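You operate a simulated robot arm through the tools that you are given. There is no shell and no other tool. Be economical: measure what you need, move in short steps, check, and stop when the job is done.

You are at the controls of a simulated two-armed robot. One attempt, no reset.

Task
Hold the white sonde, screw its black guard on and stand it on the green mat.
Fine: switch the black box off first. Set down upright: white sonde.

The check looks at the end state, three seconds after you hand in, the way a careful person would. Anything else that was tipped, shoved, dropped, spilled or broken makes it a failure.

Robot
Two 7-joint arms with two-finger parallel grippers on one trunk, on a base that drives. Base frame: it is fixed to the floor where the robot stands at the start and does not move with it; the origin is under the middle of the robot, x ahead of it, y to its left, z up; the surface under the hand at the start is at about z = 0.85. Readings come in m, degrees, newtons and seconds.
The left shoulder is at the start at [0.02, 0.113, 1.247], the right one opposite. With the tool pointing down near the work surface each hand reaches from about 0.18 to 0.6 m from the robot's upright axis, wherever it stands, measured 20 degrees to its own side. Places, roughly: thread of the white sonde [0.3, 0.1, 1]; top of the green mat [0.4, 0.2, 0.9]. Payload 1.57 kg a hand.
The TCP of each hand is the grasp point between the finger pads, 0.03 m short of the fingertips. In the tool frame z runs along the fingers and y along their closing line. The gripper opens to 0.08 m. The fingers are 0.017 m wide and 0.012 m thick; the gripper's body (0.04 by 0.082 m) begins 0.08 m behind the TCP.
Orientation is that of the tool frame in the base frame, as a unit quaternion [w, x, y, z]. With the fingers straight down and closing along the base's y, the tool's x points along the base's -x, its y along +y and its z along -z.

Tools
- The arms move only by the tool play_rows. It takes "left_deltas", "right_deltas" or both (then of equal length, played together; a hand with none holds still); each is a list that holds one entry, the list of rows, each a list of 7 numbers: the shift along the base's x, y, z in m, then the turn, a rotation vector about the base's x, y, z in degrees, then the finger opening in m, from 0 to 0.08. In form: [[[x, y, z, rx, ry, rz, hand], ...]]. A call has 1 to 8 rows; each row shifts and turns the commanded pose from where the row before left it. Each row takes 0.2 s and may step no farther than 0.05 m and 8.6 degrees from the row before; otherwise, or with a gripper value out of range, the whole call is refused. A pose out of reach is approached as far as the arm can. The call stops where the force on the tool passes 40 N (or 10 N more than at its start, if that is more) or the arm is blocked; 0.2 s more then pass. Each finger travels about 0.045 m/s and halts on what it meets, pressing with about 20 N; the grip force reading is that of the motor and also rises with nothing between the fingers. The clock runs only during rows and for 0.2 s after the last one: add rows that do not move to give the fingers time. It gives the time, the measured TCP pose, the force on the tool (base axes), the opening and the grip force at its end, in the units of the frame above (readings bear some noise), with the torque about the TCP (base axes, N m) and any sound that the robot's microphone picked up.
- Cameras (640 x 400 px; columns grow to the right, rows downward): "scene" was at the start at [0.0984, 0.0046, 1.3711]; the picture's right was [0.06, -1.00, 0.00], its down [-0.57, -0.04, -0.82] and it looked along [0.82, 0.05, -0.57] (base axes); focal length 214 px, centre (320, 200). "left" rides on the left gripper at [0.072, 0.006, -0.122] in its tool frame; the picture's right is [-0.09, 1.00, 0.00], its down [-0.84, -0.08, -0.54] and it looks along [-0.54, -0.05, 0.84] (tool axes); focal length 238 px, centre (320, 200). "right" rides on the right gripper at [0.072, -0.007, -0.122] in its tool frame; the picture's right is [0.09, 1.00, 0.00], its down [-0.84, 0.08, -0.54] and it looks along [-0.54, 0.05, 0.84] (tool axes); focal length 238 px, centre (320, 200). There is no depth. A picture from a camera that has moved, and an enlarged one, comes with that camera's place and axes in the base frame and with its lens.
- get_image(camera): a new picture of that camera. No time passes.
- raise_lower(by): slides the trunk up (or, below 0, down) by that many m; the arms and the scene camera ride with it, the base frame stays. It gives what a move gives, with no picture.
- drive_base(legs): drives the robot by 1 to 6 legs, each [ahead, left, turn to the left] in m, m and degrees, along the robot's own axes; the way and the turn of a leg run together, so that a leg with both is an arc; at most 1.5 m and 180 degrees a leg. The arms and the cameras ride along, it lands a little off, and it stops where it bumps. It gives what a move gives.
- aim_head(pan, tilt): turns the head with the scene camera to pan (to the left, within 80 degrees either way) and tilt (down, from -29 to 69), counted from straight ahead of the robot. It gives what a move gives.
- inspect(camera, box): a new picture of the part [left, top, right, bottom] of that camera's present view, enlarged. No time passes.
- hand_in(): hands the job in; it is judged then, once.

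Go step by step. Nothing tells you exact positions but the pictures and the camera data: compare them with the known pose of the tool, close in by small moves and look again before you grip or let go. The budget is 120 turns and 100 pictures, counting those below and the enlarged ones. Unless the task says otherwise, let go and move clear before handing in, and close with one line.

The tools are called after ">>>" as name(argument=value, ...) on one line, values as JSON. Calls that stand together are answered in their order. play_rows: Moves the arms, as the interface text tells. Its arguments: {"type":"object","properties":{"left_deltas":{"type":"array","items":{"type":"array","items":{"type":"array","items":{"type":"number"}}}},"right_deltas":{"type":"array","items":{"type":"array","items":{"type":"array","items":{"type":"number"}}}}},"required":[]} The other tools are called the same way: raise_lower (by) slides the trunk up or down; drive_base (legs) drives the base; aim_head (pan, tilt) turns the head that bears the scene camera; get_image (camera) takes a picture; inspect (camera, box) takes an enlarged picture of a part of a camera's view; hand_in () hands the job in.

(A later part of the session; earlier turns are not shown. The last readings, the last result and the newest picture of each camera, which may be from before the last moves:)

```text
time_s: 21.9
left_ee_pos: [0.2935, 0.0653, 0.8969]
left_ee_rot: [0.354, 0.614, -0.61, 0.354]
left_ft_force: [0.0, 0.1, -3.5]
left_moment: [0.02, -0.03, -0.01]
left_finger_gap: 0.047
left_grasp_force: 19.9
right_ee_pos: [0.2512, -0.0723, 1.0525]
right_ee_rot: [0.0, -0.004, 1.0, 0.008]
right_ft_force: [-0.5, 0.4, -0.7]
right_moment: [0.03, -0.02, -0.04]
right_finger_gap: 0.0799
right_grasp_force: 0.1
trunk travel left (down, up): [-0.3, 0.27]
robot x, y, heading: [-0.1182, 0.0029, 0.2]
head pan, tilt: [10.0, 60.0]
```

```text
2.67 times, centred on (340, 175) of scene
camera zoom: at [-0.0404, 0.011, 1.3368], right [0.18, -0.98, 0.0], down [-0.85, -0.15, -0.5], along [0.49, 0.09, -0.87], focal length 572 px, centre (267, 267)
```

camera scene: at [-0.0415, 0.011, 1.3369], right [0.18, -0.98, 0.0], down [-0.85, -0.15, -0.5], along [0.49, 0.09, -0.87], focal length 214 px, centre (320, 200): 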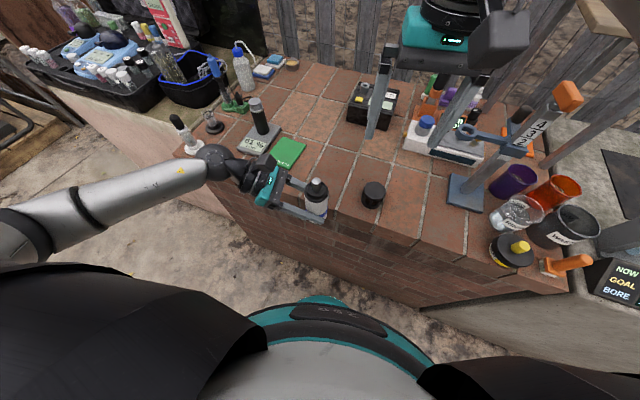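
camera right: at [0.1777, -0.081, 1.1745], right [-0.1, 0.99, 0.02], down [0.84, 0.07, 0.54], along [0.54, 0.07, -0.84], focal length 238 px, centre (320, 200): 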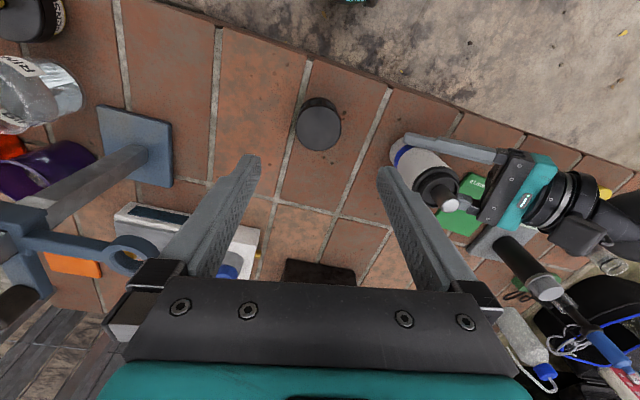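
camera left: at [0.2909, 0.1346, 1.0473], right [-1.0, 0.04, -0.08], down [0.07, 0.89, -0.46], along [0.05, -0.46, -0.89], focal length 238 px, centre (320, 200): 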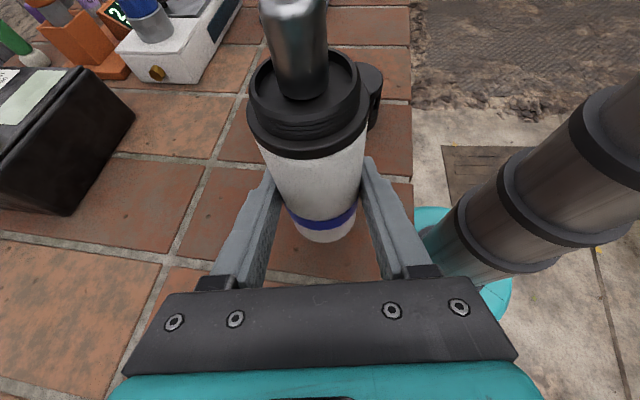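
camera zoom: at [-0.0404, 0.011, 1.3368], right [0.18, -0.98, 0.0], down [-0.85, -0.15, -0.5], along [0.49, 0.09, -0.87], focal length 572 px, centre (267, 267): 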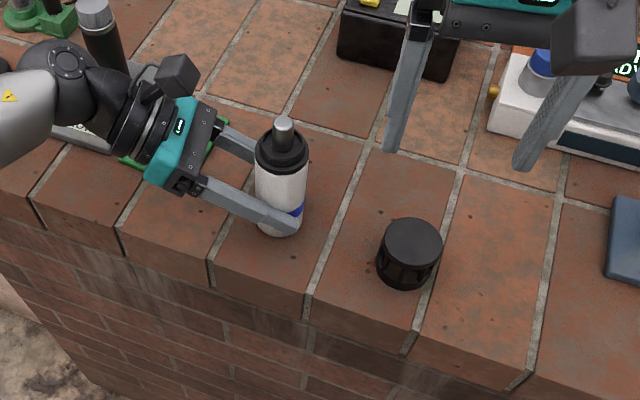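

The guard is still at [0.249, -0.071]. I descend on it while the sonde is lowered the last millimetre.

>>> play_rows(right_deltas=[[[-0.001, 0.001, -0.04, 0, 0, 0, 0.08], [-0.001, 0, -0.04, 0, 0, 0, 0.08], [0, 0, -0.04, 0, 0, 0, 0.08], [0, 0, -0.032, 0, 0, 0, 0.08], [0, 0, 0, 0, 0, 0, 0.08]]], left_deltas=[[[0, 0, -0.001, 0, 0, 0, 0.03], [0, 0, -0.001, 0, 0, 0, 0.03], [0, 0, 0, 0, 0, 0, 0.03], [0, 0, 0, 0, 0, 0, 0.03], [0, 0, 0, 0, 0, 0, 0.03]]])

>>> get_image(camera="right")

>>> inspect(camera="scene", box=[280, 120, 440, 220])

```text
time_s: 23.1
left_ee_pos: [0.293, 0.0646, 0.8959]
left_ee_rot: [0.354, 0.613, -0.61, 0.355]
left_ft_force: [-1.6, 0.8, 2.4]
left_moment: [-0.08, 0.07, -0.07]
left_finger_gap: 0.047
left_grasp_force: 19.4
right_ee_pos: [0.2498, -0.0702, 0.9011]
right_ee_rot: [-0.001, -0.003, 1.0, 0.008]
right_ft_force: [0.3, 0.5, 0.4]
right_moment: [-0.01, 0.02, 0.02]
right_finger_gap: 0.0801
right_grasp_force: 0.1
trunk travel left (down, up): [-0.3, 0.27]
robot x, y, heading: [-0.1151, -0.0024, 0.1]
head pan, tilt: [10.0, 60.0]
```

```text
61 pictures are left
camera right: at [0.1767, -0.0803, 1.0234], right [-0.1, 0.99, 0.02], down [0.84, 0.07, 0.54], along [0.54, 0.07, -0.84], focal length 238 px, centre (320, 200)
```

right: 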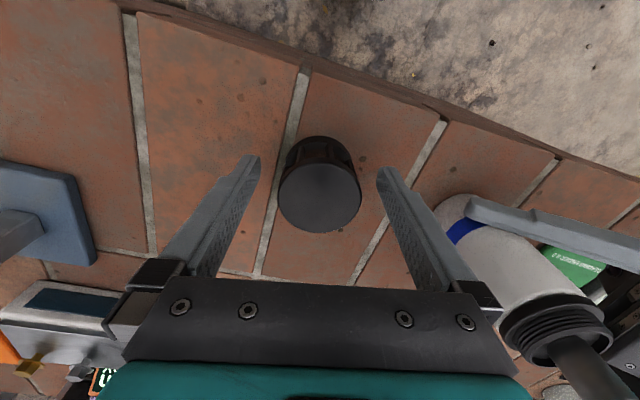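

```text
4.00 times, centred on (360, 170) of scene
camera zoom: at [-0.0409, 0.0111, 1.3368], right [0.18, -0.98, 0.0], down [-0.85, -0.15, -0.5], along [0.49, 0.09, -0.87], focal length 858 px, centre (160, 320)
```

zoom: 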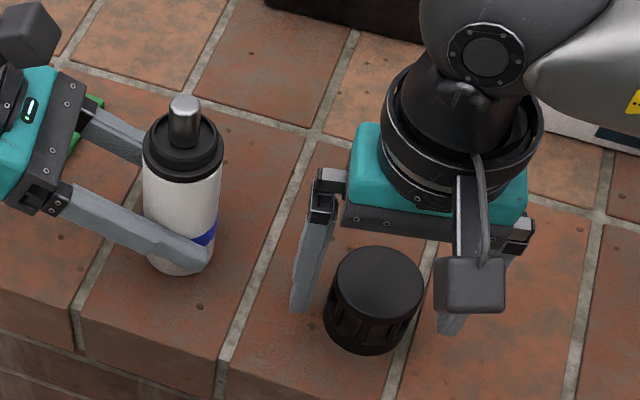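

The guard sits centred between the pads. I close on it and lift it a few centimetres.

>>> play_rows(right_deltas=[[[-0.001, 0, 0, 0, 0, 0, 0.06], [0, 0, 0, 0, 0, 0, 0.035], [0, 0, 0, 0, 0, 0, 0.035], [0, 0, 0, 0, 0, 0, 0.035], [0, 0, 0, 0, 0, 0, 0.035], [0, 0, 0.02, 0, 0, 0, 0.035], [0, 0, 0.04, 0, 0, 0, 0.035], [0, 0, 0.04, 0, 0, 0, 0.035]]])

>>> get_image(camera="left")

>>> inspect(camera="scene", box=[280, 100, 440, 200])

```text
time_s: 24.9
left_ee_pos: [0.2939, 0.0646, 0.8956]
left_ee_rot: [0.354, 0.613, -0.611, 0.354]
left_ft_force: [-0.1, 0.1, 6.5]
left_moment: [-0.22, 0.04, -0.04]
left_finger_gap: 0.0468
left_grasp_force: 20.3
right_ee_pos: [0.2468, -0.071, 1.0034]
right_ee_rot: [0.0, -0.003, 1.0, 0.007]
right_ft_force: [0.3, -0.8, -1.0]
right_moment: [0.01, -0.02, 0.0]
right_finger_gap: 0.0523
right_grasp_force: 20.0
trunk travel left (down, up): [-0.3, 0.27]
robot x, y, heading: [-0.1153, -0.002, 0.2]
head pan, tilt: [10.0, 60.0]
```

```text
59 pictures are left
camera left: at [0.288, 0.1344, 1.0183], right [-1.0, 0.04, -0.08], down [0.07, 0.89, -0.46], along [0.05, -0.46, -0.89], focal length 238 px, centre (320, 200)
```

left: 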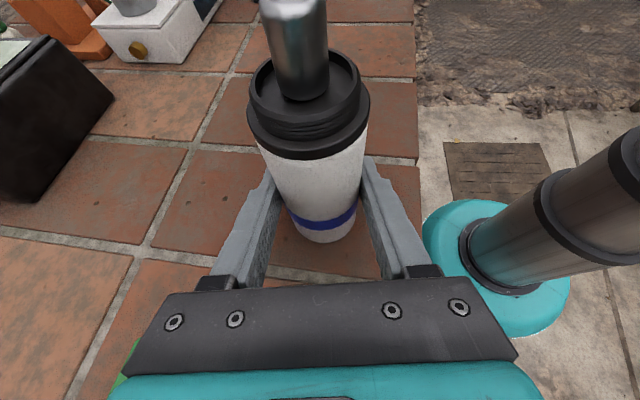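

```text
4.00 times, centred on (360, 150) of scene
camera zoom: at [-0.041, 0.011, 1.3368], right [0.18, -0.98, 0.0], down [-0.85, -0.15, -0.5], along [0.49, 0.09, -0.87], focal length 858 px, centre (160, 400)
```

zoom: 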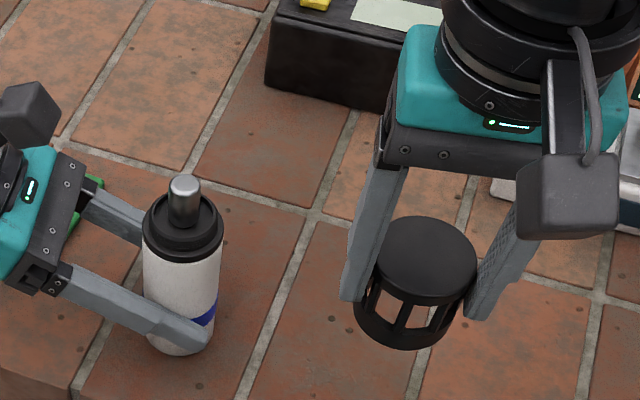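

The guard is gripped (0.052 m) with its open ring downward. I raise it and bring it over the sonde, estimated axis [0.2935, 0.059], staying above the sensor tip.

>>> play_rows(right_deltas=[[[0, 0, 0.045, 0, 0, 0, 0.035], [0, 0, 0.045, 0, 0, 0, 0.035], [0.01, 0.03, 0.01, 0, 0, 0, 0.035], [0.012, 0.035, 0, 0, 0, 0, 0.035], [0.012, 0.035, 0, 0, 0, 0, 0.035], [0.012, 0.03, 0, 0, 0, 0, 0.035], [0, 0, 0, 0, 0, 0, 0.035]]])

>>> inspect(camera="scene", box=[240, 80, 400, 180])

>>> get_image(camera="right")

```text
time_s: 26.5
left_ee_pos: [0.2939, 0.065, 0.897]
left_ee_rot: [0.354, 0.613, -0.611, 0.354]
left_ft_force: [-0.4, -0.8, 7.9]
left_moment: [-0.29, 0.05, 0.0]
left_finger_gap: 0.0468
left_grasp_force: 19.8
right_ee_pos: [0.294, 0.0607, 1.1024]
right_ee_rot: [-0.001, -0.003, 1.0, 0.008]
right_ft_force: [0.6, -0.3, 0.2]
right_moment: [0.01, 0.02, -0.06]
right_finger_gap: 0.0524
right_grasp_force: 20.4
trunk travel left (down, up): [-0.3, 0.27]
robot x, y, heading: [-0.1143, -0.0017, -0.0]
head pan, tilt: [10.0, 60.0]
```

```text
4.00 times, centred on (320, 130) of scene
camera zoom: at [-0.041, 0.011, 1.3368], right [0.18, -0.98, 0.0], down [-0.85, -0.15, -0.5], along [0.49, 0.09, -0.87], focal length 858 px, centre (320, 480)
```

zoom: 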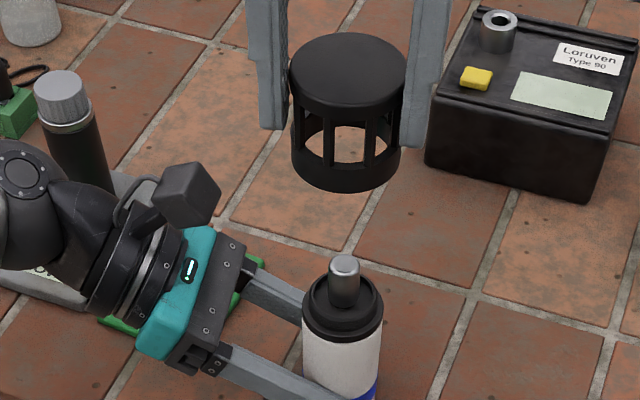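

```text
56 pictures are left
camera right: at [0.221, 0.0517, 1.2248], right [-0.1, 0.99, 0.02], down [0.84, 0.07, 0.54], along [0.54, 0.07, -0.84], focal length 238 px, centre (320, 200)
```

right: 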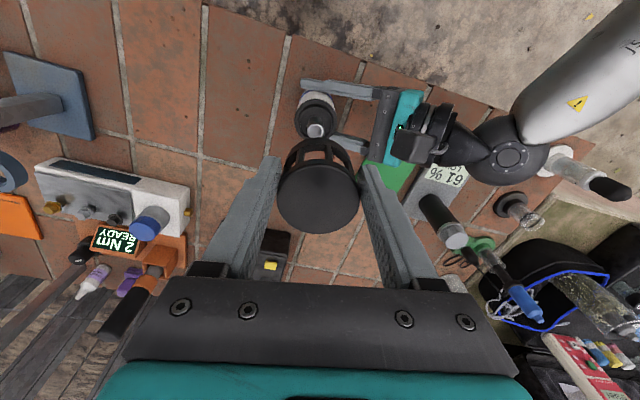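

The guard is over the sonde; I enlarge the right camera's view to check the alignment in x.

>>> inspect(camera="right", box=[260, 70, 380, 245])

```text
2.29 times, centred on (320, 158) of right
camera zoom: at [0.221, 0.0517, 1.2248], right [-0.1, 0.99, 0.02], down [0.84, 0.07, 0.54], along [0.54, 0.07, -0.84], focal length 545 px, centre (320, 297)
```

zoom: 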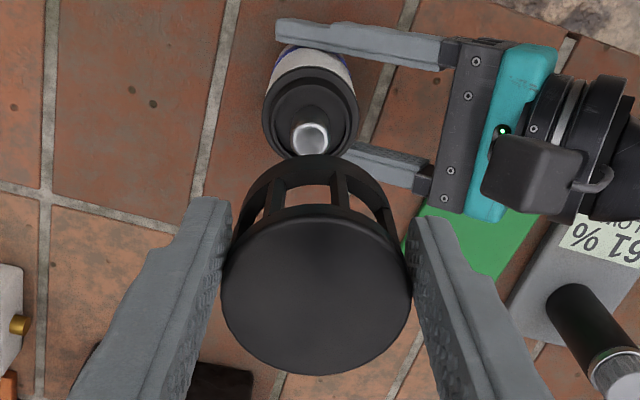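

Guard and sonde line up within about a millimetre. I lower the guard over the sensor to just above the thread.

>>> play_rows(right_deltas=[[[0, 0, -0.03, 0, 0, 0, 0.035], [0, 0, -0.03, 0, 0, 0, 0.035], [0, 0, -0.02, 0, 0, 0, 0.035], [0, 0, 0, 0, 0, 0, 0.035]]])

>>> inspect(camera="scene", box=[260, 100, 380, 175])

>>> get_image(camera="left")

```text
time_s: 27.5
left_ee_pos: [0.294, 0.0649, 0.8959]
left_ee_rot: [0.354, 0.613, -0.611, 0.354]
left_ft_force: [0.5, -0.2, 7.5]
left_moment: [-0.27, 0.06, -0.04]
left_finger_gap: 0.0471
left_grasp_force: 20.2
right_ee_pos: [0.2938, 0.0593, 1.0223]
right_ee_rot: [0.0, -0.004, 1.0, 0.008]
right_ft_force: [-0.5, 0.1, -1.2]
right_moment: [-0.02, -0.02, -0.01]
right_finger_gap: 0.0525
right_grasp_force: 19.7
trunk travel left (down, up): [-0.3, 0.27]
robot x, y, heading: [-0.1174, 0.0009, 0.4]
head pan, tilt: [10.0, 60.0]
```

```text
5.33 times, centred on (320, 138) of scene
camera zoom: at [-0.041, 0.011, 1.3368], right [0.18, -0.98, 0.0], down [-0.85, -0.15, -0.5], along [0.49, 0.09, -0.87], focal length 1144 px, centre (320, 533)
```

zoom: 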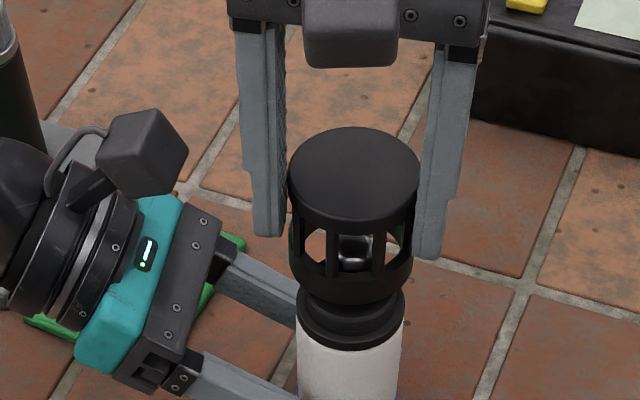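

```text
53 pictures are left
camera left: at [0.288, 0.1345, 1.0182], right [-1.0, 0.04, -0.08], down [0.07, 0.89, -0.46], along [0.05, -0.46, -0.89], focal length 238 px, centre (320, 200)
```

left: 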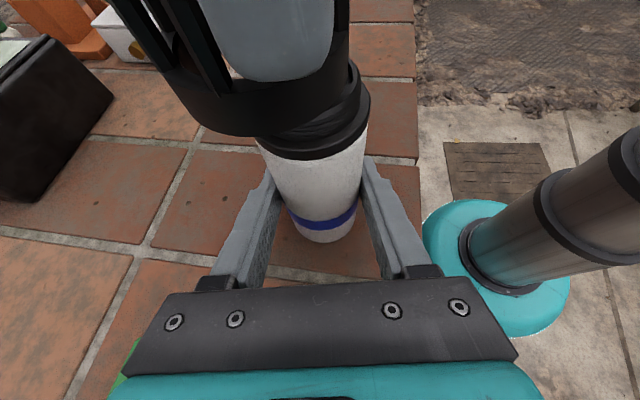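

Scene view looks coaxial, but the left view needs a closer check in x.

>>> inspect(camera="left", box=[140, 0, 420, 175])

>>> inspect(camera="right", box=[240, 60, 400, 250])

```text
2.29 times, centred on (280, 88) of left
camera zoom: at [0.288, 0.1345, 1.0182], right [-1.0, 0.04, -0.08], down [0.07, 0.89, -0.46], along [0.05, -0.46, -0.89], focal length 545 px, centre (411, 457)
```

zoom: 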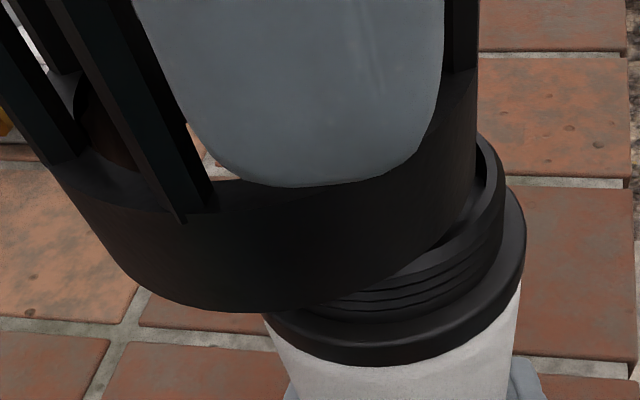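

```text
2.11 times, centred on (320, 155) of right
camera zoom: at [0.2207, 0.0509, 1.1439], right [-0.1, 0.99, 0.02], down [0.84, 0.07, 0.54], along [0.54, 0.07, -0.84], focal length 502 px, centre (320, 295)
```

zoom: 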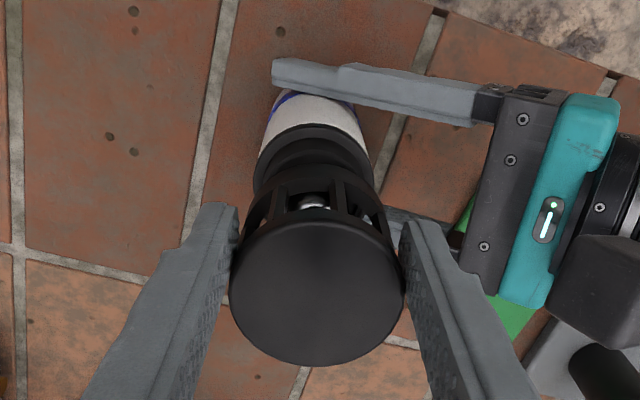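

The guard turns out shorter than I assumed and sits roughly 6 mm towards +x in the hand. I shift the hand -6 mm in x and compare again.

>>> play_rows(right_deltas=[[[-0.006, 0, 0, 0, 0, 0, 0.035], [0, 0, 0, 0, 0, 0, 0.035]]])

>>> inspect(camera="left", box=[140, 0, 420, 175])

>>> inspect(camera="scene", box=[280, 110, 376, 170])

```text
time_s: 28.1
left_ee_pos: [0.2934, 0.0644, 0.8962]
left_ee_rot: [0.354, 0.613, -0.611, 0.354]
left_ft_force: [0.3, 1.0, 7.9]
left_moment: [-0.26, 0.09, -0.04]
left_finger_gap: 0.0469
left_grasp_force: 20.1
right_ee_pos: [0.2872, 0.0605, 1.0221]
right_ee_rot: [0.0, -0.003, 1.0, 0.008]
right_ft_force: [0.6, -0.3, -0.9]
right_moment: [0.0, 0.0, 0.04]
right_finger_gap: 0.0524
right_grasp_force: 19.5
trunk travel left (down, up): [-0.3, 0.27]
robot x, y, heading: [-0.1156, -0.0007, 0.3]
head pan, tilt: [10.0, 60.0]
```

```text
2.29 times, centred on (280, 88) of left
camera zoom: at [0.288, 0.1345, 1.0182], right [-1.0, 0.04, -0.08], down [0.07, 0.89, -0.46], along [0.05, -0.46, -0.89], focal length 545 px, centre (411, 457)
```

zoom: 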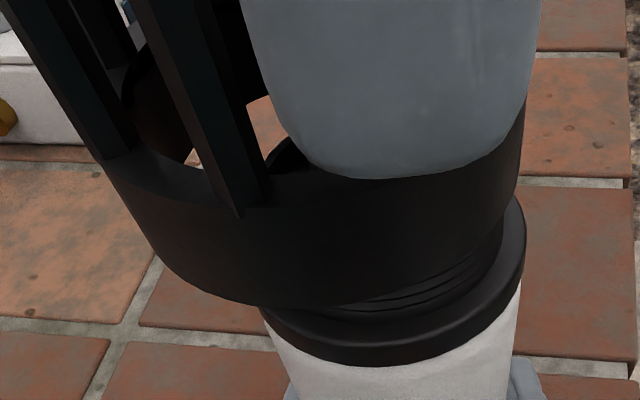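

```text
6.67 times, centred on (328, 140) of scene
camera zoom: at [-0.041, 0.011, 1.3368], right [0.18, -0.98, 0.0], down [-0.85, -0.15, -0.5], along [0.49, 0.09, -0.87], focal length 1430 px, centre (267, 600)
```

zoom: 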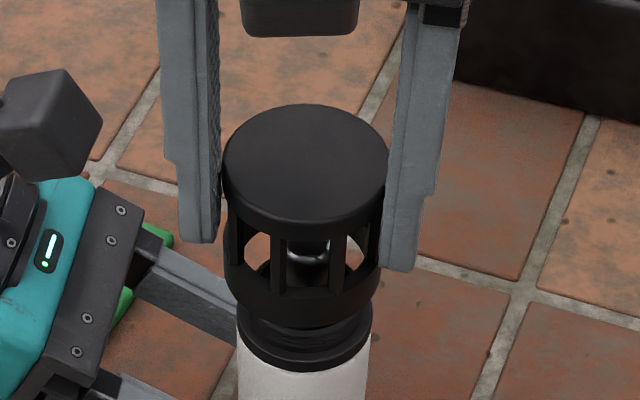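

Better; still about 4 mm to go in x. I shift again and check.

>>> play_rows(right_deltas=[[[-0.004, 0, 0, 0, 0, 0, 0.035], [0, 0, 0, 0, 0, 0, 0.035]]])

>>> inspect(camera="left", box=[140, 0, 420, 175])

>>> inspect(camera="right", box=[240, 60, 400, 250])

```text
time_s: 28.7
left_ee_pos: [0.2939, 0.0637, 0.8959]
left_ee_rot: [0.354, 0.614, -0.611, 0.354]
left_ft_force: [0.9, 1.1, 8.0]
left_moment: [-0.22, 0.09, -0.05]
left_finger_gap: 0.047
left_grasp_force: 20.0
right_ee_pos: [0.2818, 0.0607, 1.0217]
right_ee_rot: [0.001, -0.003, 1.0, 0.008]
right_ft_force: [0.0, -0.5, -0.1]
right_moment: [-0.03, 0.01, 0.0]
right_finger_gap: 0.0525
right_grasp_force: 19.9
trunk travel left (down, up): [-0.3, 0.27]
robot x, y, heading: [-0.1166, -0.002, 0.1]
head pan, tilt: [10.0, 60.0]
```

```text
2.29 times, centred on (280, 88) of left
camera zoom: at [0.288, 0.1345, 1.0182], right [-1.0, 0.04, -0.08], down [0.07, 0.89, -0.46], along [0.05, -0.46, -0.89], focal length 545 px, centre (411, 457)
```

zoom: 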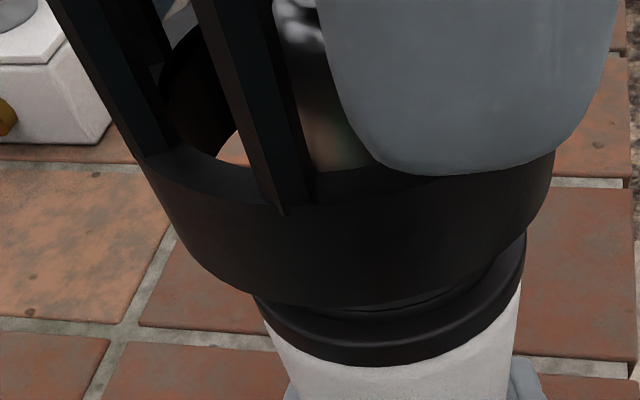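

```text
2.11 times, centred on (320, 155) of right
camera zoom: at [0.2102, 0.0512, 1.1438], right [-0.1, 0.99, 0.02], down [0.84, 0.07, 0.54], along [0.54, 0.07, -0.84], focal length 502 px, centre (320, 295)
```

zoom: 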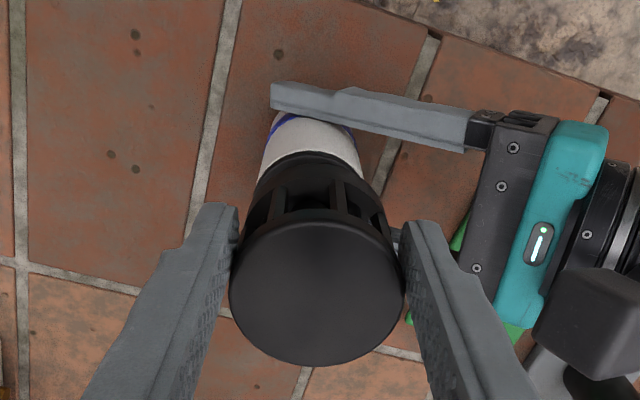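

Now aligned in both views. I lower in 2 mm steps until the ring touches the thread.

>>> play_rows(right_deltas=[[[0, 0, -0.002, 0, 0, 0, 0.035], [0, 0, -0.002, 0, 0, 0, 0.035], [0, 0, -0.002, 0, 0, 0, 0.035], [0, 0, 0, 0, 0, 0, 0.035]]])

>>> inspect(camera="scene", box=[280, 110, 376, 170])

```text
time_s: 29.7
left_ee_pos: [0.294, 0.0637, 0.8956]
left_ee_rot: [0.354, 0.613, -0.611, 0.354]
left_ft_force: [1.3, 2.1, 6.7]
left_moment: [-0.42, 0.13, 0.01]
left_finger_gap: 0.047
left_grasp_force: 19.8
right_ee_pos: [0.2836, 0.0617, 1.016]
right_ee_rot: [0.0, -0.003, 1.0, 0.008]
right_ft_force: [0.0, -1.8, 4.7]
right_moment: [-0.23, 0.04, 0.02]
right_finger_gap: 0.0522
right_grasp_force: 20.0
trunk travel left (down, up): [-0.3, 0.27]
robot x, y, heading: [-0.1168, -0.0013, 0.4]
head pan, tilt: [10.0, 60.0]
```

```text
6.67 times, centred on (328, 140) of scene
camera zoom: at [-0.0413, 0.0109, 1.3369], right [0.18, -0.98, 0.0], down [-0.85, -0.15, -0.5], along [0.49, 0.09, -0.87], focal length 1430 px, centre (267, 600)
```

zoom: 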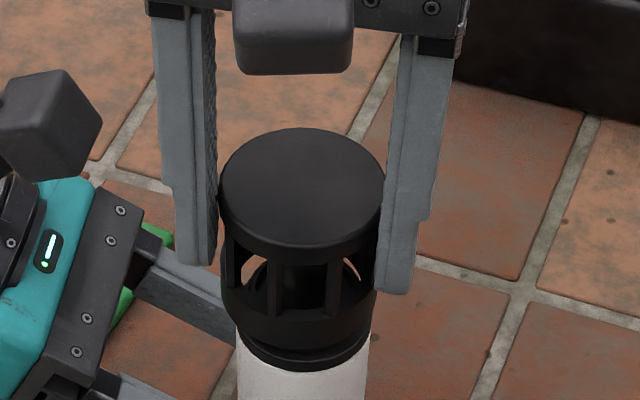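

The ring touches the thread on its -y side, so it sits ~2 mm too far to +y. I nudge it and settle again.

>>> play_rows(right_deltas=[[[0, 0, 0.003, 0, 0, 0, 0.035], [0, -0.002, 0, 0, 0, 0, 0.035], [0, 0, -0.003, 0, 0, 0, 0.035], [0, 0, 0, 0, 0, 0, 0.035]]])

>>> inspect(camera="scene", box=[280, 110, 376, 170])

>>> inspect(camera="left", box=[140, 0, 420, 175])

```text
time_s: 30.7
left_ee_pos: [0.2929, 0.0646, 0.8962]
left_ee_rot: [0.353, 0.614, -0.61, 0.354]
left_ft_force: [-0.1, 1.3, 7.0]
left_moment: [-0.19, 0.08, -0.01]
left_finger_gap: 0.047
left_grasp_force: 20.0
right_ee_pos: [0.2829, 0.0581, 1.017]
right_ee_rot: [0.0, -0.003, 1.0, 0.008]
right_ft_force: [-0.3, 0.9, -0.3]
right_moment: [0.01, 0.0, 0.01]
right_finger_gap: 0.0523
right_grasp_force: 19.8
trunk travel left (down, up): [-0.3, 0.27]
robot x, y, heading: [-0.1171, -0.0009, 0.1]
head pan, tilt: [10.0, 60.0]
```

```text
6.67 times, centred on (328, 140) of scene
camera zoom: at [-0.041, 0.0111, 1.3368], right [0.18, -0.98, 0.0], down [-0.85, -0.15, -0.5], along [0.49, 0.09, -0.87], focal length 1430 px, centre (267, 600)
```

zoom: 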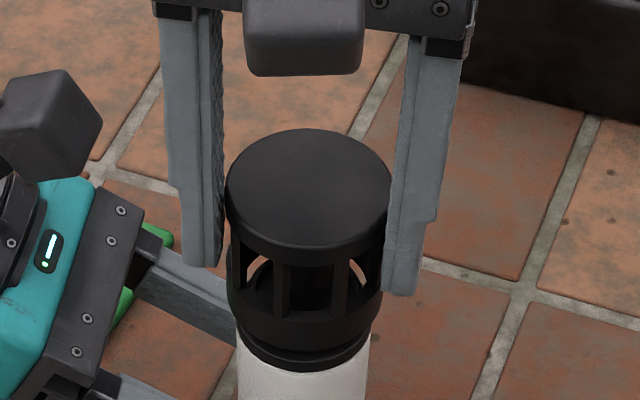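

```text
2.29 times, centred on (280, 88) of left
camera zoom: at [0.2879, 0.1345, 1.0181], right [-1.0, 0.04, -0.08], down [0.07, 0.89, -0.46], along [0.05, -0.46, -0.89], focal length 545 px, centre (411, 457)
```

zoom: 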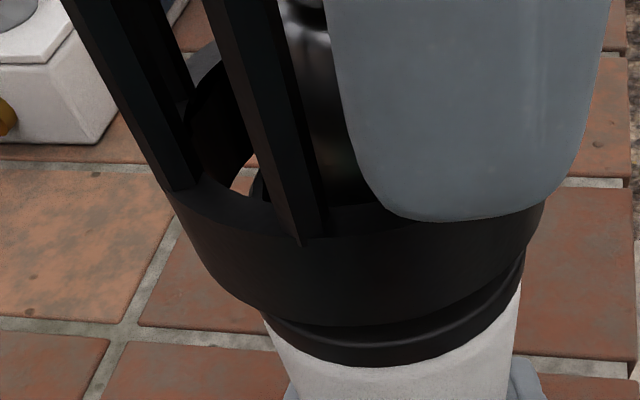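

No contact now at the same height, so it's coaxial. I continue down gently.

>>> play_rows(right_deltas=[[[0, 0, -0.0015, 0, 0, 0, 0.035], [0, 0, -0.0015, 0, 0, 0, 0.035], [0, 0, 0, 0, 0, 0, 0.035]]])

```text
time_s: 31.5
left_ee_pos: [0.2932, 0.0635, 0.8967]
left_ee_rot: [0.353, 0.614, -0.609, 0.356]
left_ft_force: [4.9, -1.9, 3.7]
left_moment: [0.06, 0.33, -0.05]
left_finger_gap: 0.0471
left_grasp_force: 20.0
right_ee_pos: [0.2811, 0.0578, 1.014]
right_ee_rot: [-0.001, -0.004, 1.0, 0.009]
right_ft_force: [-6.6, 1.4, 7.8]
right_moment: [-0.21, 0.26, 0.04]
right_finger_gap: 0.0525
right_grasp_force: 19.9
trunk travel left (down, up): [-0.3, 0.27]
robot x, y, heading: [-0.1181, -0.0003, 0.1]
head pan, tilt: [10.0, 60.0]
```

Contact now pushes the guard toward -x; I ease it that way by 1.5 mm and look at the forces.

>>> play_rows(right_deltas=[[[-0.001, -0.0005, 0, 0, 0, 0, 0.035], [-0.001, -0.0003, 0, 0, 0, 0, 0.035], [0, 0, 0, 0, 0, 0, 0.035]]])

>>> inspect(camera="scene", box=[280, 110, 376, 170])

>>> inspect(camera="left", box=[140, 0, 420, 175])

```text
time_s: 32.3
left_ee_pos: [0.2932, 0.065, 0.8947]
left_ee_rot: [0.353, 0.613, -0.611, 0.354]
left_ft_force: [3.3, -3.8, 4.5]
left_moment: [0.24, -0.27, 0.07]
left_finger_gap: 0.0468
left_grasp_force: 20.2
right_ee_pos: [0.2811, 0.0581, 1.0138]
right_ee_rot: [0.001, -0.004, 1.0, 0.01]
right_ft_force: [0.1, 5.0, 4.0]
right_moment: [0.1, 0.05, 0.06]
right_finger_gap: 0.0525
right_grasp_force: 20.1
trunk travel left (down, up): [-0.3, 0.27]
robot x, y, heading: [-0.1166, -0.0024, 0.3]
head pan, tilt: [10.0, 60.0]
```

```text
6.67 times, centred on (328, 140) of scene
camera zoom: at [-0.0408, 0.0112, 1.3368], right [0.18, -0.98, 0.0], down [-0.85, -0.15, -0.5], along [0.49, 0.09, -0.87], focal length 1430 px, centre (267, 600)
```

zoom: 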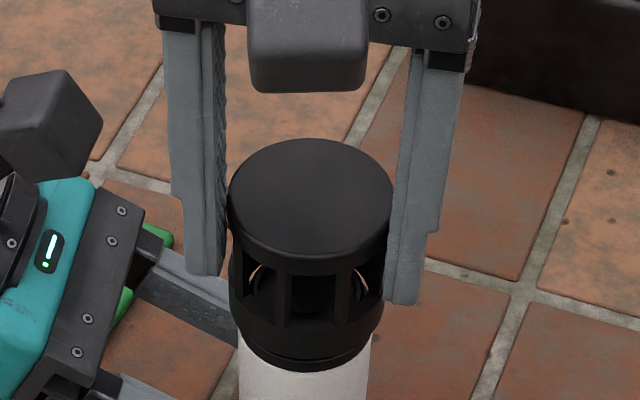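

```text
2.29 times, centred on (280, 88) of left
camera zoom: at [0.2879, 0.1344, 1.0181], right [-1.0, 0.04, -0.08], down [0.07, 0.89, -0.46], along [0.05, -0.46, -0.89], focal length 545 px, centre (411, 457)
```

zoom: 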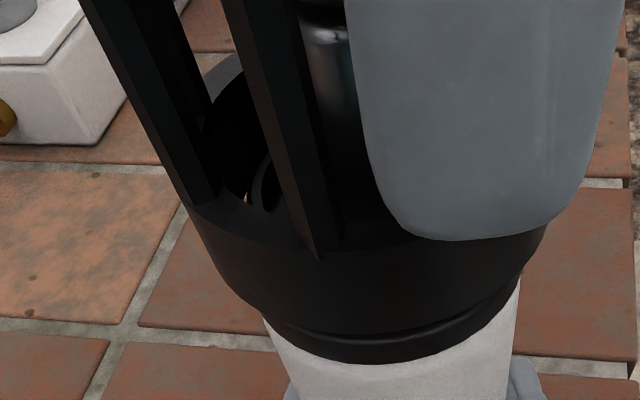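

The guard has dropped over the thread end and is held by it. The fingers hold it about 11 mm off its axis, so I release, recentre the hand on the axis, go 8 mm deeper, and look.

>>> play_rows(right_deltas=[[[0, 0, 0, 0, 0, 0, 0.07], [0, 0, 0, 0, 0, 0, 0.07], [0.006, 0, 0, 0, 0, 0, 0.07], [0.0055, 0, -0.004, 0, 0, 0, 0.07], [0, 0, -0.004, 0, 0, 0, 0.07], [0, 0, 0, 0, 0, 0, 0.07]]])

>>> inspect(camera="scene", box=[280, 110, 376, 170])

>>> inspect(camera="right", box=[200, 60, 440, 250])

```text
time_s: 33.7
left_ee_pos: [0.2928, 0.0628, 0.8962]
left_ee_rot: [0.353, 0.614, -0.61, 0.355]
left_ft_force: [-0.1, -0.4, 6.3]
left_moment: [-0.24, 0.01, -0.01]
left_finger_gap: 0.0471
left_grasp_force: 20.0
right_ee_pos: [0.2933, 0.057, 1.005]
right_ee_rot: [0.0, -0.004, 1.0, 0.008]
right_ft_force: [1.0, -0.3, 0.8]
right_moment: [0.01, -0.02, -0.03]
right_finger_gap: 0.0702
right_grasp_force: 0.0
trunk travel left (down, up): [-0.3, 0.27]
robot x, y, heading: [-0.1181, 0.0034, 0.1]
head pan, tilt: [10.0, 60.0]
```

```text
6.67 times, centred on (328, 140) of scene
camera zoom: at [-0.041, 0.011, 1.3368], right [0.18, -0.98, 0.0], down [-0.85, -0.15, -0.5], along [0.49, 0.09, -0.87], focal length 1430 px, centre (267, 600)
```

zoom: 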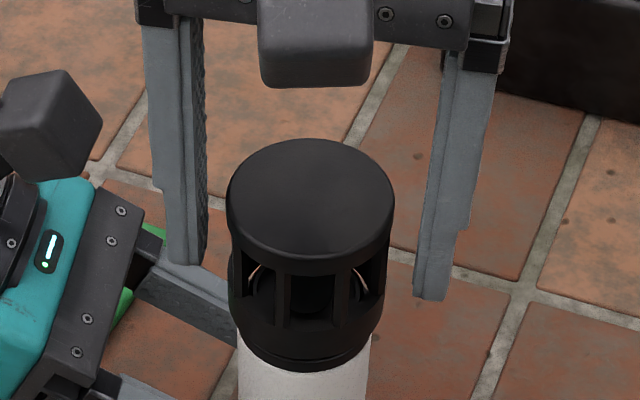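

```text
2.11 times, centred on (320, 155) of right
camera zoom: at [0.2199, 0.0481, 1.127], right [-0.1, 0.99, 0.02], down [0.84, 0.07, 0.54], along [0.54, 0.07, -0.84], focal length 502 px, centre (320, 295)
```

zoom: 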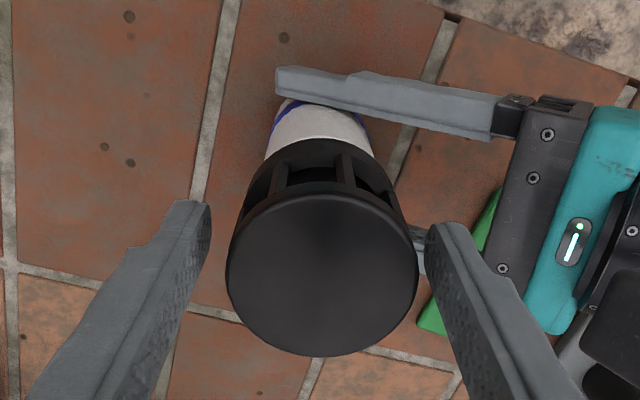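

The guard stays seated by itself and the hand is now centred on it. I pre-turn the open right hand counter-clockwise 68° so I have stroke for tightening clockwise.

>>> play_rows(right_deltas=[[[0, 0, 0, 0, 0, 8.5, 0.075], [0, 0, 0, 0, 0, 8.5, 0.075], [0, 0, 0, 0, 0, 8.5, 0.075], [0, 0, 0, 0, 0, 8.5, 0.075], [0, 0, 0, 0, 0, 8.5, 0.075], [0, 0, 0, 0, 0, 8.5, 0.075], [0, 0, 0, 0, 0, 8.5, 0.075], [0, 0, 0, 0, 0, 8.5, 0.075]]])

>>> get_image(camera="scene")

>>> get_image(camera="right")

```text
time_s: 35.5
left_ee_pos: [0.2933, 0.0647, 0.8966]
left_ee_rot: [0.353, 0.614, -0.61, 0.355]
left_ft_force: [-1.5, 1.4, 5.4]
left_moment: [-0.19, 0.07, -0.03]
left_finger_gap: 0.0467
left_grasp_force: 20.3
right_ee_pos: [0.2934, 0.0579, 1.0051]
right_ee_rot: [-0.004, -0.542, 0.84, 0.007]
right_ft_force: [-0.5, -0.5, 0.7]
right_moment: [0.0, -0.01, -0.02]
right_finger_gap: 0.0751
right_grasp_force: 0.1
trunk travel left (down, up): [-0.3, 0.27]
robot x, y, heading: [-0.1176, -0.0017, 0.3]
head pan, tilt: [10.0, 60.0]
```

```text
39 pictures are left
camera scene: at [-0.0411, 0.011, 1.3368], right [0.18, -0.98, 0.0], down [-0.85, -0.15, -0.5], along [0.49, 0.09, -0.87], focal length 214 px, centre (320, 200)
```

scene: 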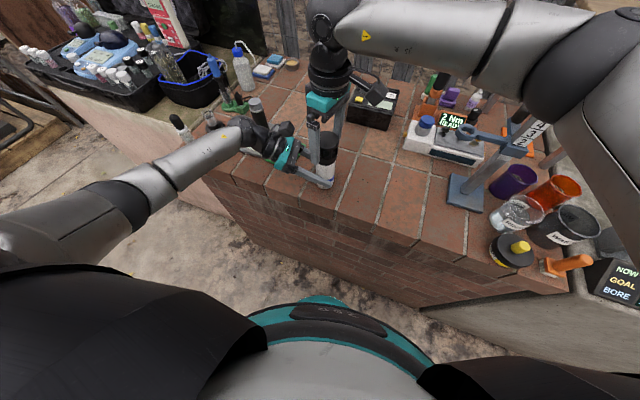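

```text
38 pictures are left
camera right: at [0.2705, -0.012, 1.1271], right [-0.95, 0.33, 0.02], down [0.28, 0.79, 0.54], along [0.16, 0.52, -0.84], focal length 238 px, centre (320, 200)
```

right: 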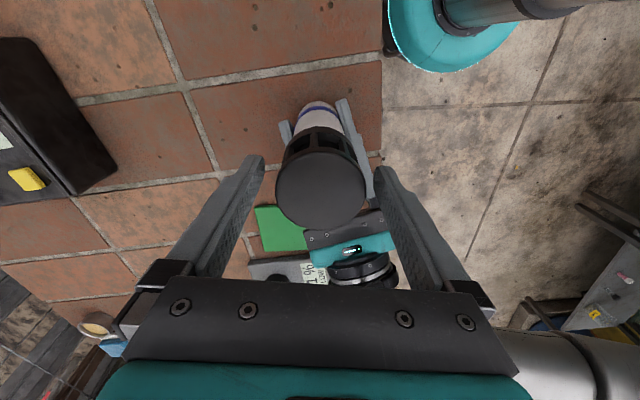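

Reach is fine and the guard stays centred under the rotated hand. I grip it and make the first clockwise turn with a slight downward bias.

>>> play_rows(right_deltas=[[[0, 0, 0, 0, 0, 0, 0.05], [0, 0, 0, 0, 0, 0, 0.035], [0, 0, 0, 0, 0, 0, 0.035], [0, 0, -0.001, 0, 0, -8, 0.035], [0, 0, 0, 0, 0, -8, 0.035], [0, 0, 0, 0, 0, -8, 0.035], [0, 0, 0, 0, 0, -8, 0.035]]])

>>> inspect(camera="scene", box=[280, 110, 376, 170])

```text
time_s: 37.1
left_ee_pos: [0.2918, 0.0639, 0.8963]
left_ee_rot: [0.353, 0.614, -0.61, 0.354]
left_ft_force: [4.8, -1.3, -0.9]
left_moment: [-0.07, 0.48, -0.02]
left_finger_gap: 0.0468
left_grasp_force: 19.7
right_ee_pos: [0.2921, 0.0573, 1.0046]
right_ee_rot: [-0.002, -0.312, 0.95, 0.007]
right_ft_force: [-5.5, -1.4, 12.4]
right_moment: [-0.5, 0.21, 0.0]
right_finger_gap: 0.0528
right_grasp_force: 20.6
trunk travel left (down, up): [-0.3, 0.27]
robot x, y, heading: [-0.1188, -0.0001, 0.1]
head pan, tilt: [10.0, 60.0]
```

```text
6.67 times, centred on (328, 140) of scene
camera zoom: at [-0.0416, 0.0107, 1.3369], right [0.18, -0.98, 0.0], down [-0.85, -0.15, -0.5], along [0.49, 0.09, -0.87], focal length 1430 px, centre (267, 600)
```

zoom: 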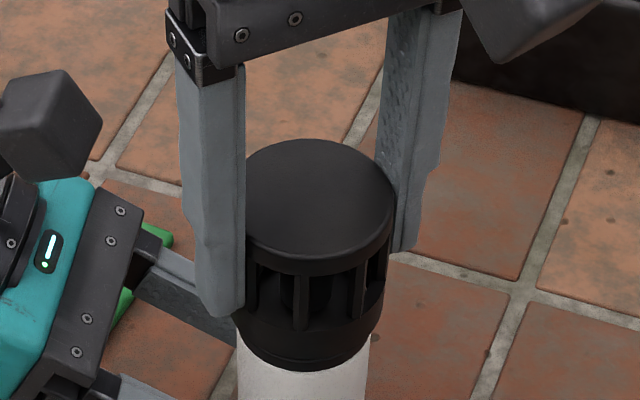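

Turning freely so far with 12 N of axial load. I continue turning and watch height and torque.

>>> play_rows(right_deltas=[[[-0.0005, 0, 0, 0, 0, -8, 0.035], [0, 0, 0, 0, 0, -8, 0.035], [0, 0, 0, 0, 0, -8, 0.035], [0, 0, 0, 0, 0, -8, 0.035]]])

```text
time_s: 38.1
left_ee_pos: [0.2943, 0.0644, 0.8954]
left_ee_rot: [0.354, 0.613, -0.611, 0.354]
left_ft_force: [0.7, 0.0, 1.8]
left_moment: [0.37, -0.29, 0.01]
left_finger_gap: 0.0468
left_grasp_force: 19.5
right_ee_pos: [0.2932, 0.0581, 1.0053]
right_ee_rot: [0.001, -0.037, 0.999, 0.007]
right_ft_force: [1.7, 2.4, 3.7]
right_moment: [-0.16, 0.06, 0.02]
right_finger_gap: 0.0527
right_grasp_force: 19.9
trunk travel left (down, up): [-0.3, 0.27]
robot x, y, heading: [-0.1177, -0.0017, 0.2]
head pan, tilt: [10.0, 60.0]
```

Axial load fell from 12 N to 4 N over 32° — the guard is being drawn down by the thread. I keep turning, following down slightly.

>>> play_rows(right_deltas=[[[0, 0, -0.0003, 0, 0, -8, 0.035], [0, 0, 0, 0, 0, -8, 0.035], [0, 0, -0.0003, 0, 0, -8, 0.035], [0, 0, 0, 0, 0, -8, 0.035], [0, 0, -0.0003, 0, 0, -8, 0.035], [0, 0, 0, 0, 0, -8, 0.035], [0, 0, 0, 0, 0, -8, 0.035]]])

>>> inspect(camera="scene", box=[280, 110, 376, 170])

>>> inspect(camera="left", box=[140, 0, 420, 175])

```text
time_s: 39.7
left_ee_pos: [0.2929, 0.0644, 0.8968]
left_ee_rot: [0.353, 0.614, -0.611, 0.355]
left_ft_force: [0.0, -5.6, -0.3]
left_moment: [0.41, -0.19, -0.05]
left_finger_gap: 0.0469
left_grasp_force: 20.0
right_ee_pos: [0.2912, 0.0584, 1.0044]
right_ee_rot: [0.004, 0.436, 0.9, 0.008]
right_ft_force: [-0.7, 7.3, 9.9]
right_moment: [0.27, 0.43, 0.02]
right_finger_gap: 0.0527
right_grasp_force: 19.7
trunk travel left (down, up): [-0.3, 0.27]
robot x, y, heading: [-0.1183, 0.0009, 0.4]
head pan, tilt: [10.0, 60.0]
```

```text
6.67 times, centred on (328, 140) of scene
camera zoom: at [-0.0412, 0.0113, 1.3368], right [0.18, -0.98, 0.0], down [-0.85, -0.15, -0.5], along [0.49, 0.09, -0.87], focal length 1430 px, centre (267, 600)
```

zoom: 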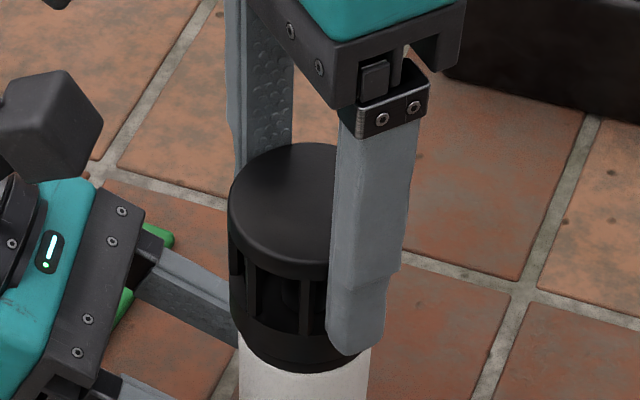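

```text
2.29 times, centred on (280, 88) of left
camera zoom: at [0.2876, 0.1344, 1.0181], right [-1.0, 0.04, -0.08], down [0.07, 0.89, -0.46], along [0.05, -0.46, -0.89], focal length 545 px, centre (411, 457)
```

zoom: 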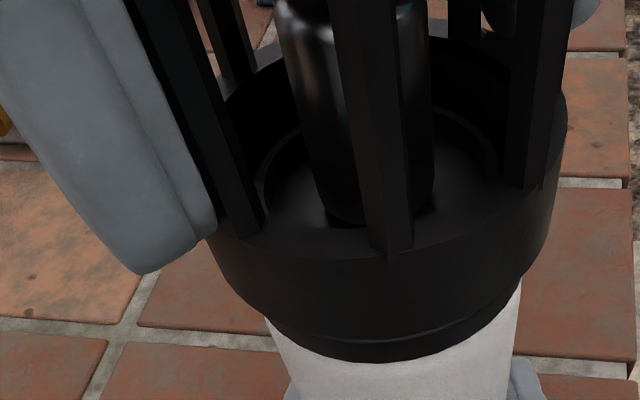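

The guard has come down about 1–1.5 mm in ~120° and torque is still low, so the thread is engaged but not tight. I finish this stroke, easing the side force.

>>> play_rows(right_deltas=[[[0, 0.001, 0, 0, 0, -8, 0.035], [0, 0, 0, 0, 0, -8, 0.035], [0, 0, 0, 0, 0, -8, 0.035], [0, 0, 0, 0, 0, -8, 0.035], [0, 0, 0, 0, 0, 0, 0.035]]])

```text
time_s: 40.9
left_ee_pos: [0.2934, 0.0643, 0.8951]
left_ee_rot: [0.354, 0.614, -0.61, 0.354]
left_ft_force: [-2.6, -4.0, 1.5]
left_moment: [0.07, -0.24, -0.06]
left_finger_gap: 0.047
left_grasp_force: 19.7
right_ee_pos: [0.2915, 0.0585, 1.004]
right_ee_rot: [0.005, 0.667, 0.745, 0.007]
right_ft_force: [1.8, 5.5, 9.2]
right_moment: [0.33, 0.27, -0.02]
right_finger_gap: 0.0528
right_grasp_force: 20.4
trunk travel left (down, up): [-0.3, 0.27]
robot x, y, heading: [-0.1182, -0.0034, 0.4]
head pan, tilt: [10.0, 60.0]
```

At -84° now. I open and swing the hand back for the next stroke.

>>> play_rows(right_deltas=[[[0, 0, 0, 0, 0, 0, 0.06], [0, 0, 0, 0, 0, 0, 0.075], [0, 0, 0, 0, 0, 8.5, 0.075], [0, 0, 0, 0, 0, 8.5, 0.075], [0, 0, 0, 0, 0, 8.5, 0.075], [0, 0, 0, 0, 0, 8.5, 0.075], [0, 0, 0, 0, 0, 8.5, 0.075], [0, 0, 0, 0, 0, 8.5, 0.075]]])

>>> play_rows(right_deltas=[[[0, 0, 0, 0, 0, 8.5, 0.075], [0, 0, 0, 0, 0, 8.5, 0.075], [0, 0, 0, 0, 0, 8.5, 0.075], [0, 0, 0, 0, 0, 8.5, 0.075], [0, 0, 0, 0, 0, 8.5, 0.075], [0, 0, 0, 0, 0, 8.5, 0.075], [0, 0, 0, 0, 0, 8.5, 0.075], [0, 0, 0, 0, 0, 8.5, 0.075]]])

>>> play_rows(right_deltas=[[[0, 0, 0, 0, 0, 8.5, 0.075], [0, 0, 0, 0, 0, 8.5, 0.075], [0, 0, 0, 0, 0, 8.5, 0.075], [0, 0, 0, 0, 0, 8.5, 0.075], [0, 0, 0, 0, 0, 8.5, 0.075], [0, 0, 0, 0, 0, 0, 0.075]]])

>>> inspect(camera="scene", box=[280, 110, 376, 170])

>>> inspect(camera="right", box=[200, 60, 440, 250])

```text
time_s: 42.7
left_ee_pos: [0.2938, 0.0637, 0.8956]
left_ee_rot: [0.353, 0.614, -0.61, 0.355]
left_ft_force: [-0.7, 0.9, 3.9]
left_moment: [-0.12, 0.13, -0.01]
left_finger_gap: 0.0472
left_grasp_force: 19.8
right_ee_pos: [0.2917, 0.0584, 1.0036]
right_ee_rot: [0.001, 0.278, 0.96, 0.008]
right_ft_force: [-0.5, 0.7, -0.1]
right_moment: [-0.01, 0.01, -0.01]
right_finger_gap: 0.0751
right_grasp_force: 0.2
trunk travel left (down, up): [-0.3, 0.27]
robot x, y, heading: [-0.1138, -0.0034, -0.1]
head pan, tilt: [10.0, 60.0]
```

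```text
time_s: 44.5
left_ee_pos: [0.2928, 0.0646, 0.896]
left_ee_rot: [0.353, 0.614, -0.61, 0.355]
left_ft_force: [0.9, 1.3, 4.1]
left_moment: [-0.08, 0.07, 0.02]
left_finger_gap: 0.0469
left_grasp_force: 20.2
right_ee_pos: [0.293, 0.0595, 1.0038]
right_ee_rot: [-0.002, -0.305, 0.952, 0.009]
right_ft_force: [0.1, 0.5, 0.4]
right_moment: [-0.01, -0.01, 0.01]
right_finger_gap: 0.0748
right_grasp_force: 0.0
trunk travel left (down, up): [-0.3, 0.27]
robot x, y, heading: [-0.116, 0.0018, 0.0]
head pan, tilt: [10.0, 60.0]
```

```text
time_s: 45.9
left_ee_pos: [0.2927, 0.0642, 0.8957]
left_ee_rot: [0.353, 0.614, -0.61, 0.355]
left_ft_force: [0.9, 2.5, 4.3]
left_moment: [-0.13, 0.06, -0.01]
left_finger_gap: 0.047
left_grasp_force: 19.9
right_ee_pos: [0.2914, 0.0592, 1.0028]
right_ee_rot: [-0.003, -0.549, 0.836, 0.007]
right_ft_force: [-0.1, -0.1, 0.2]
right_moment: [0.04, -0.02, -0.02]
right_finger_gap: 0.0752
right_grasp_force: 0.1
right hand out of reach, approached as far as the arm can: row 5
trunk travel left (down, up): [-0.3, 0.27]
robot x, y, heading: [-0.1183, -0.0009, 0.1]
head pan, tilt: [10.0, 60.0]
```

```text
6.67 times, centred on (328, 140) of scene
camera zoom: at [-0.0408, 0.0112, 1.3368], right [0.18, -0.98, 0.0], down [-0.85, -0.15, -0.5], along [0.49, 0.09, -0.87], focal length 1430 px, centre (267, 600)
```

zoom: 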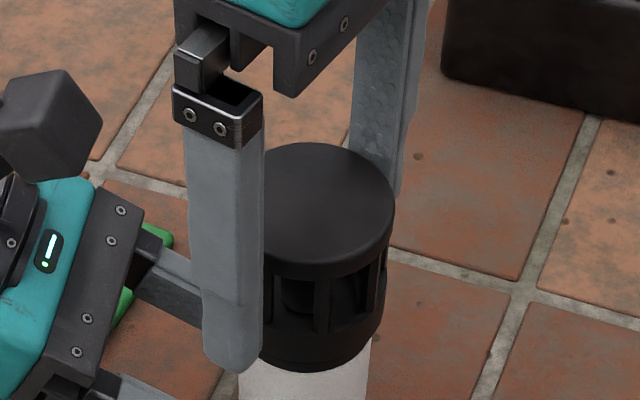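

```text
2.11 times, centred on (320, 155) of right
camera zoom: at [0.2706, -0.0109, 1.1255], right [-0.95, 0.31, 0.02], down [0.27, 0.8, 0.54], along [0.16, 0.52, -0.84], focal length 502 px, centre (320, 295)
```

zoom: 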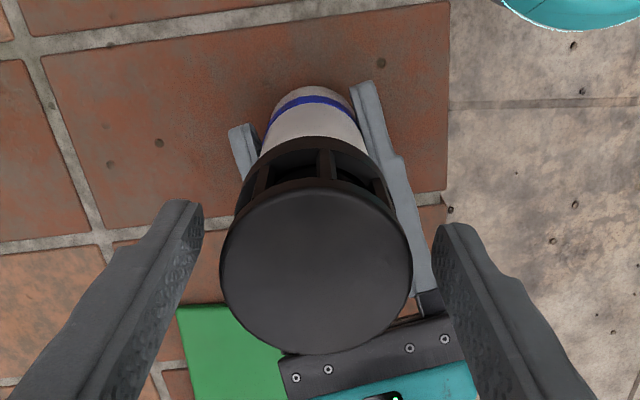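

Counter-clockwise limit is about +67°. Next stroke: grip and turn clockwise ~150°, following down about 1.5 mm.

>>> play_rows(right_deltas=[[[0, 0, 0, 0, 0, 0, 0.05], [0, 0, 0, 0, 0, 0, 0.035], [0, 0, 0, 0, 0, 0, 0.035], [0, 0, -0.0003, 0, 0, -8, 0.035], [0, 0, 0, 0, 0, -8, 0.035], [0, 0, -0.0003, 0, 0, -8, 0.035], [0, 0, 0, 0, 0, -8, 0.035], [0, 0, 0, 0, 0, -8, 0.035]]])

>>> play_rows(right_deltas=[[[0, 0, -0.0003, 0, 0, -8, 0.035], [0, 0, 0, 0, 0, -8, 0.035], [0, 0, 0, 0, 0, -8, 0.035], [0, 0, -0.0003, 0, 0, -8, 0.035], [0, 0, 0, 0, 0, -8, 0.035], [0, 0, 0, 0, 0, -8, 0.035], [0, 0, 0, 0, 0, 0, 0.035]]])

>>> inspect(camera="scene", box=[280, 110, 376, 170])

```text
time_s: 47.7
left_ee_pos: [0.2924, 0.065, 0.8952]
left_ee_rot: [0.354, 0.613, -0.611, 0.353]
left_ft_force: [-3.9, 3.6, 5.9]
left_moment: [-0.14, -0.25, 0.01]
left_finger_gap: 0.0468
left_grasp_force: 20.4
right_ee_pos: [0.2921, 0.0579, 1.0031]
right_ee_rot: [-0.001, -0.229, 0.974, 0.006]
right_ft_force: [7.5, -1.5, 3.5]
right_moment: [-0.16, -0.38, -0.02]
right_finger_gap: 0.0529
right_grasp_force: 19.9
trunk travel left (down, up): [-0.3, 0.27]
robot x, y, heading: [-0.1158, -0.0023, 0.3]
head pan, tilt: [10.0, 60.0]
```

```text
time_s: 49.3
left_ee_pos: [0.292, 0.0645, 0.8961]
left_ee_rot: [0.354, 0.613, -0.611, 0.354]
left_ft_force: [-4.3, 4.3, 2.6]
left_moment: [-0.18, -0.12, -0.03]
left_finger_gap: 0.0467
left_grasp_force: 20.2
right_ee_pos: [0.2917, 0.0574, 1.0031]
right_ee_rot: [0.001, 0.186, 0.982, 0.007]
right_ft_force: [3.2, -3.5, 5.9]
right_moment: [-0.17, 0.05, -0.06]
right_finger_gap: 0.0534
right_grasp_force: 20.2
trunk travel left (down, up): [-0.3, 0.27]
robot x, y, heading: [-0.121, -0.001, 0.3]
head pan, tilt: [10.0, 60.0]
```

```text
6.67 times, centred on (328, 140) of scene
camera zoom: at [-0.0413, 0.0111, 1.3368], right [0.18, -0.98, 0.0], down [-0.85, -0.15, -0.5], along [0.49, 0.09, -0.87], focal length 1430 px, centre (267, 600)
```

zoom: 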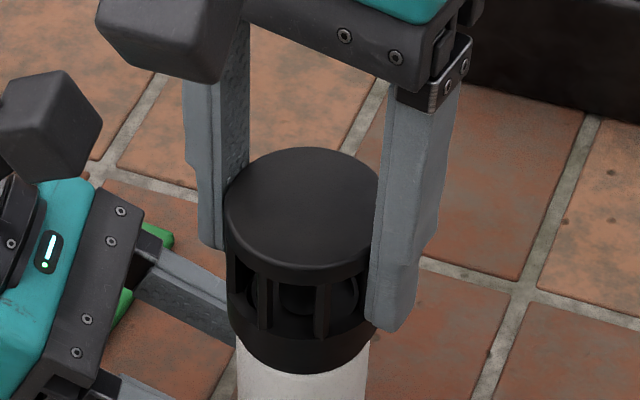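

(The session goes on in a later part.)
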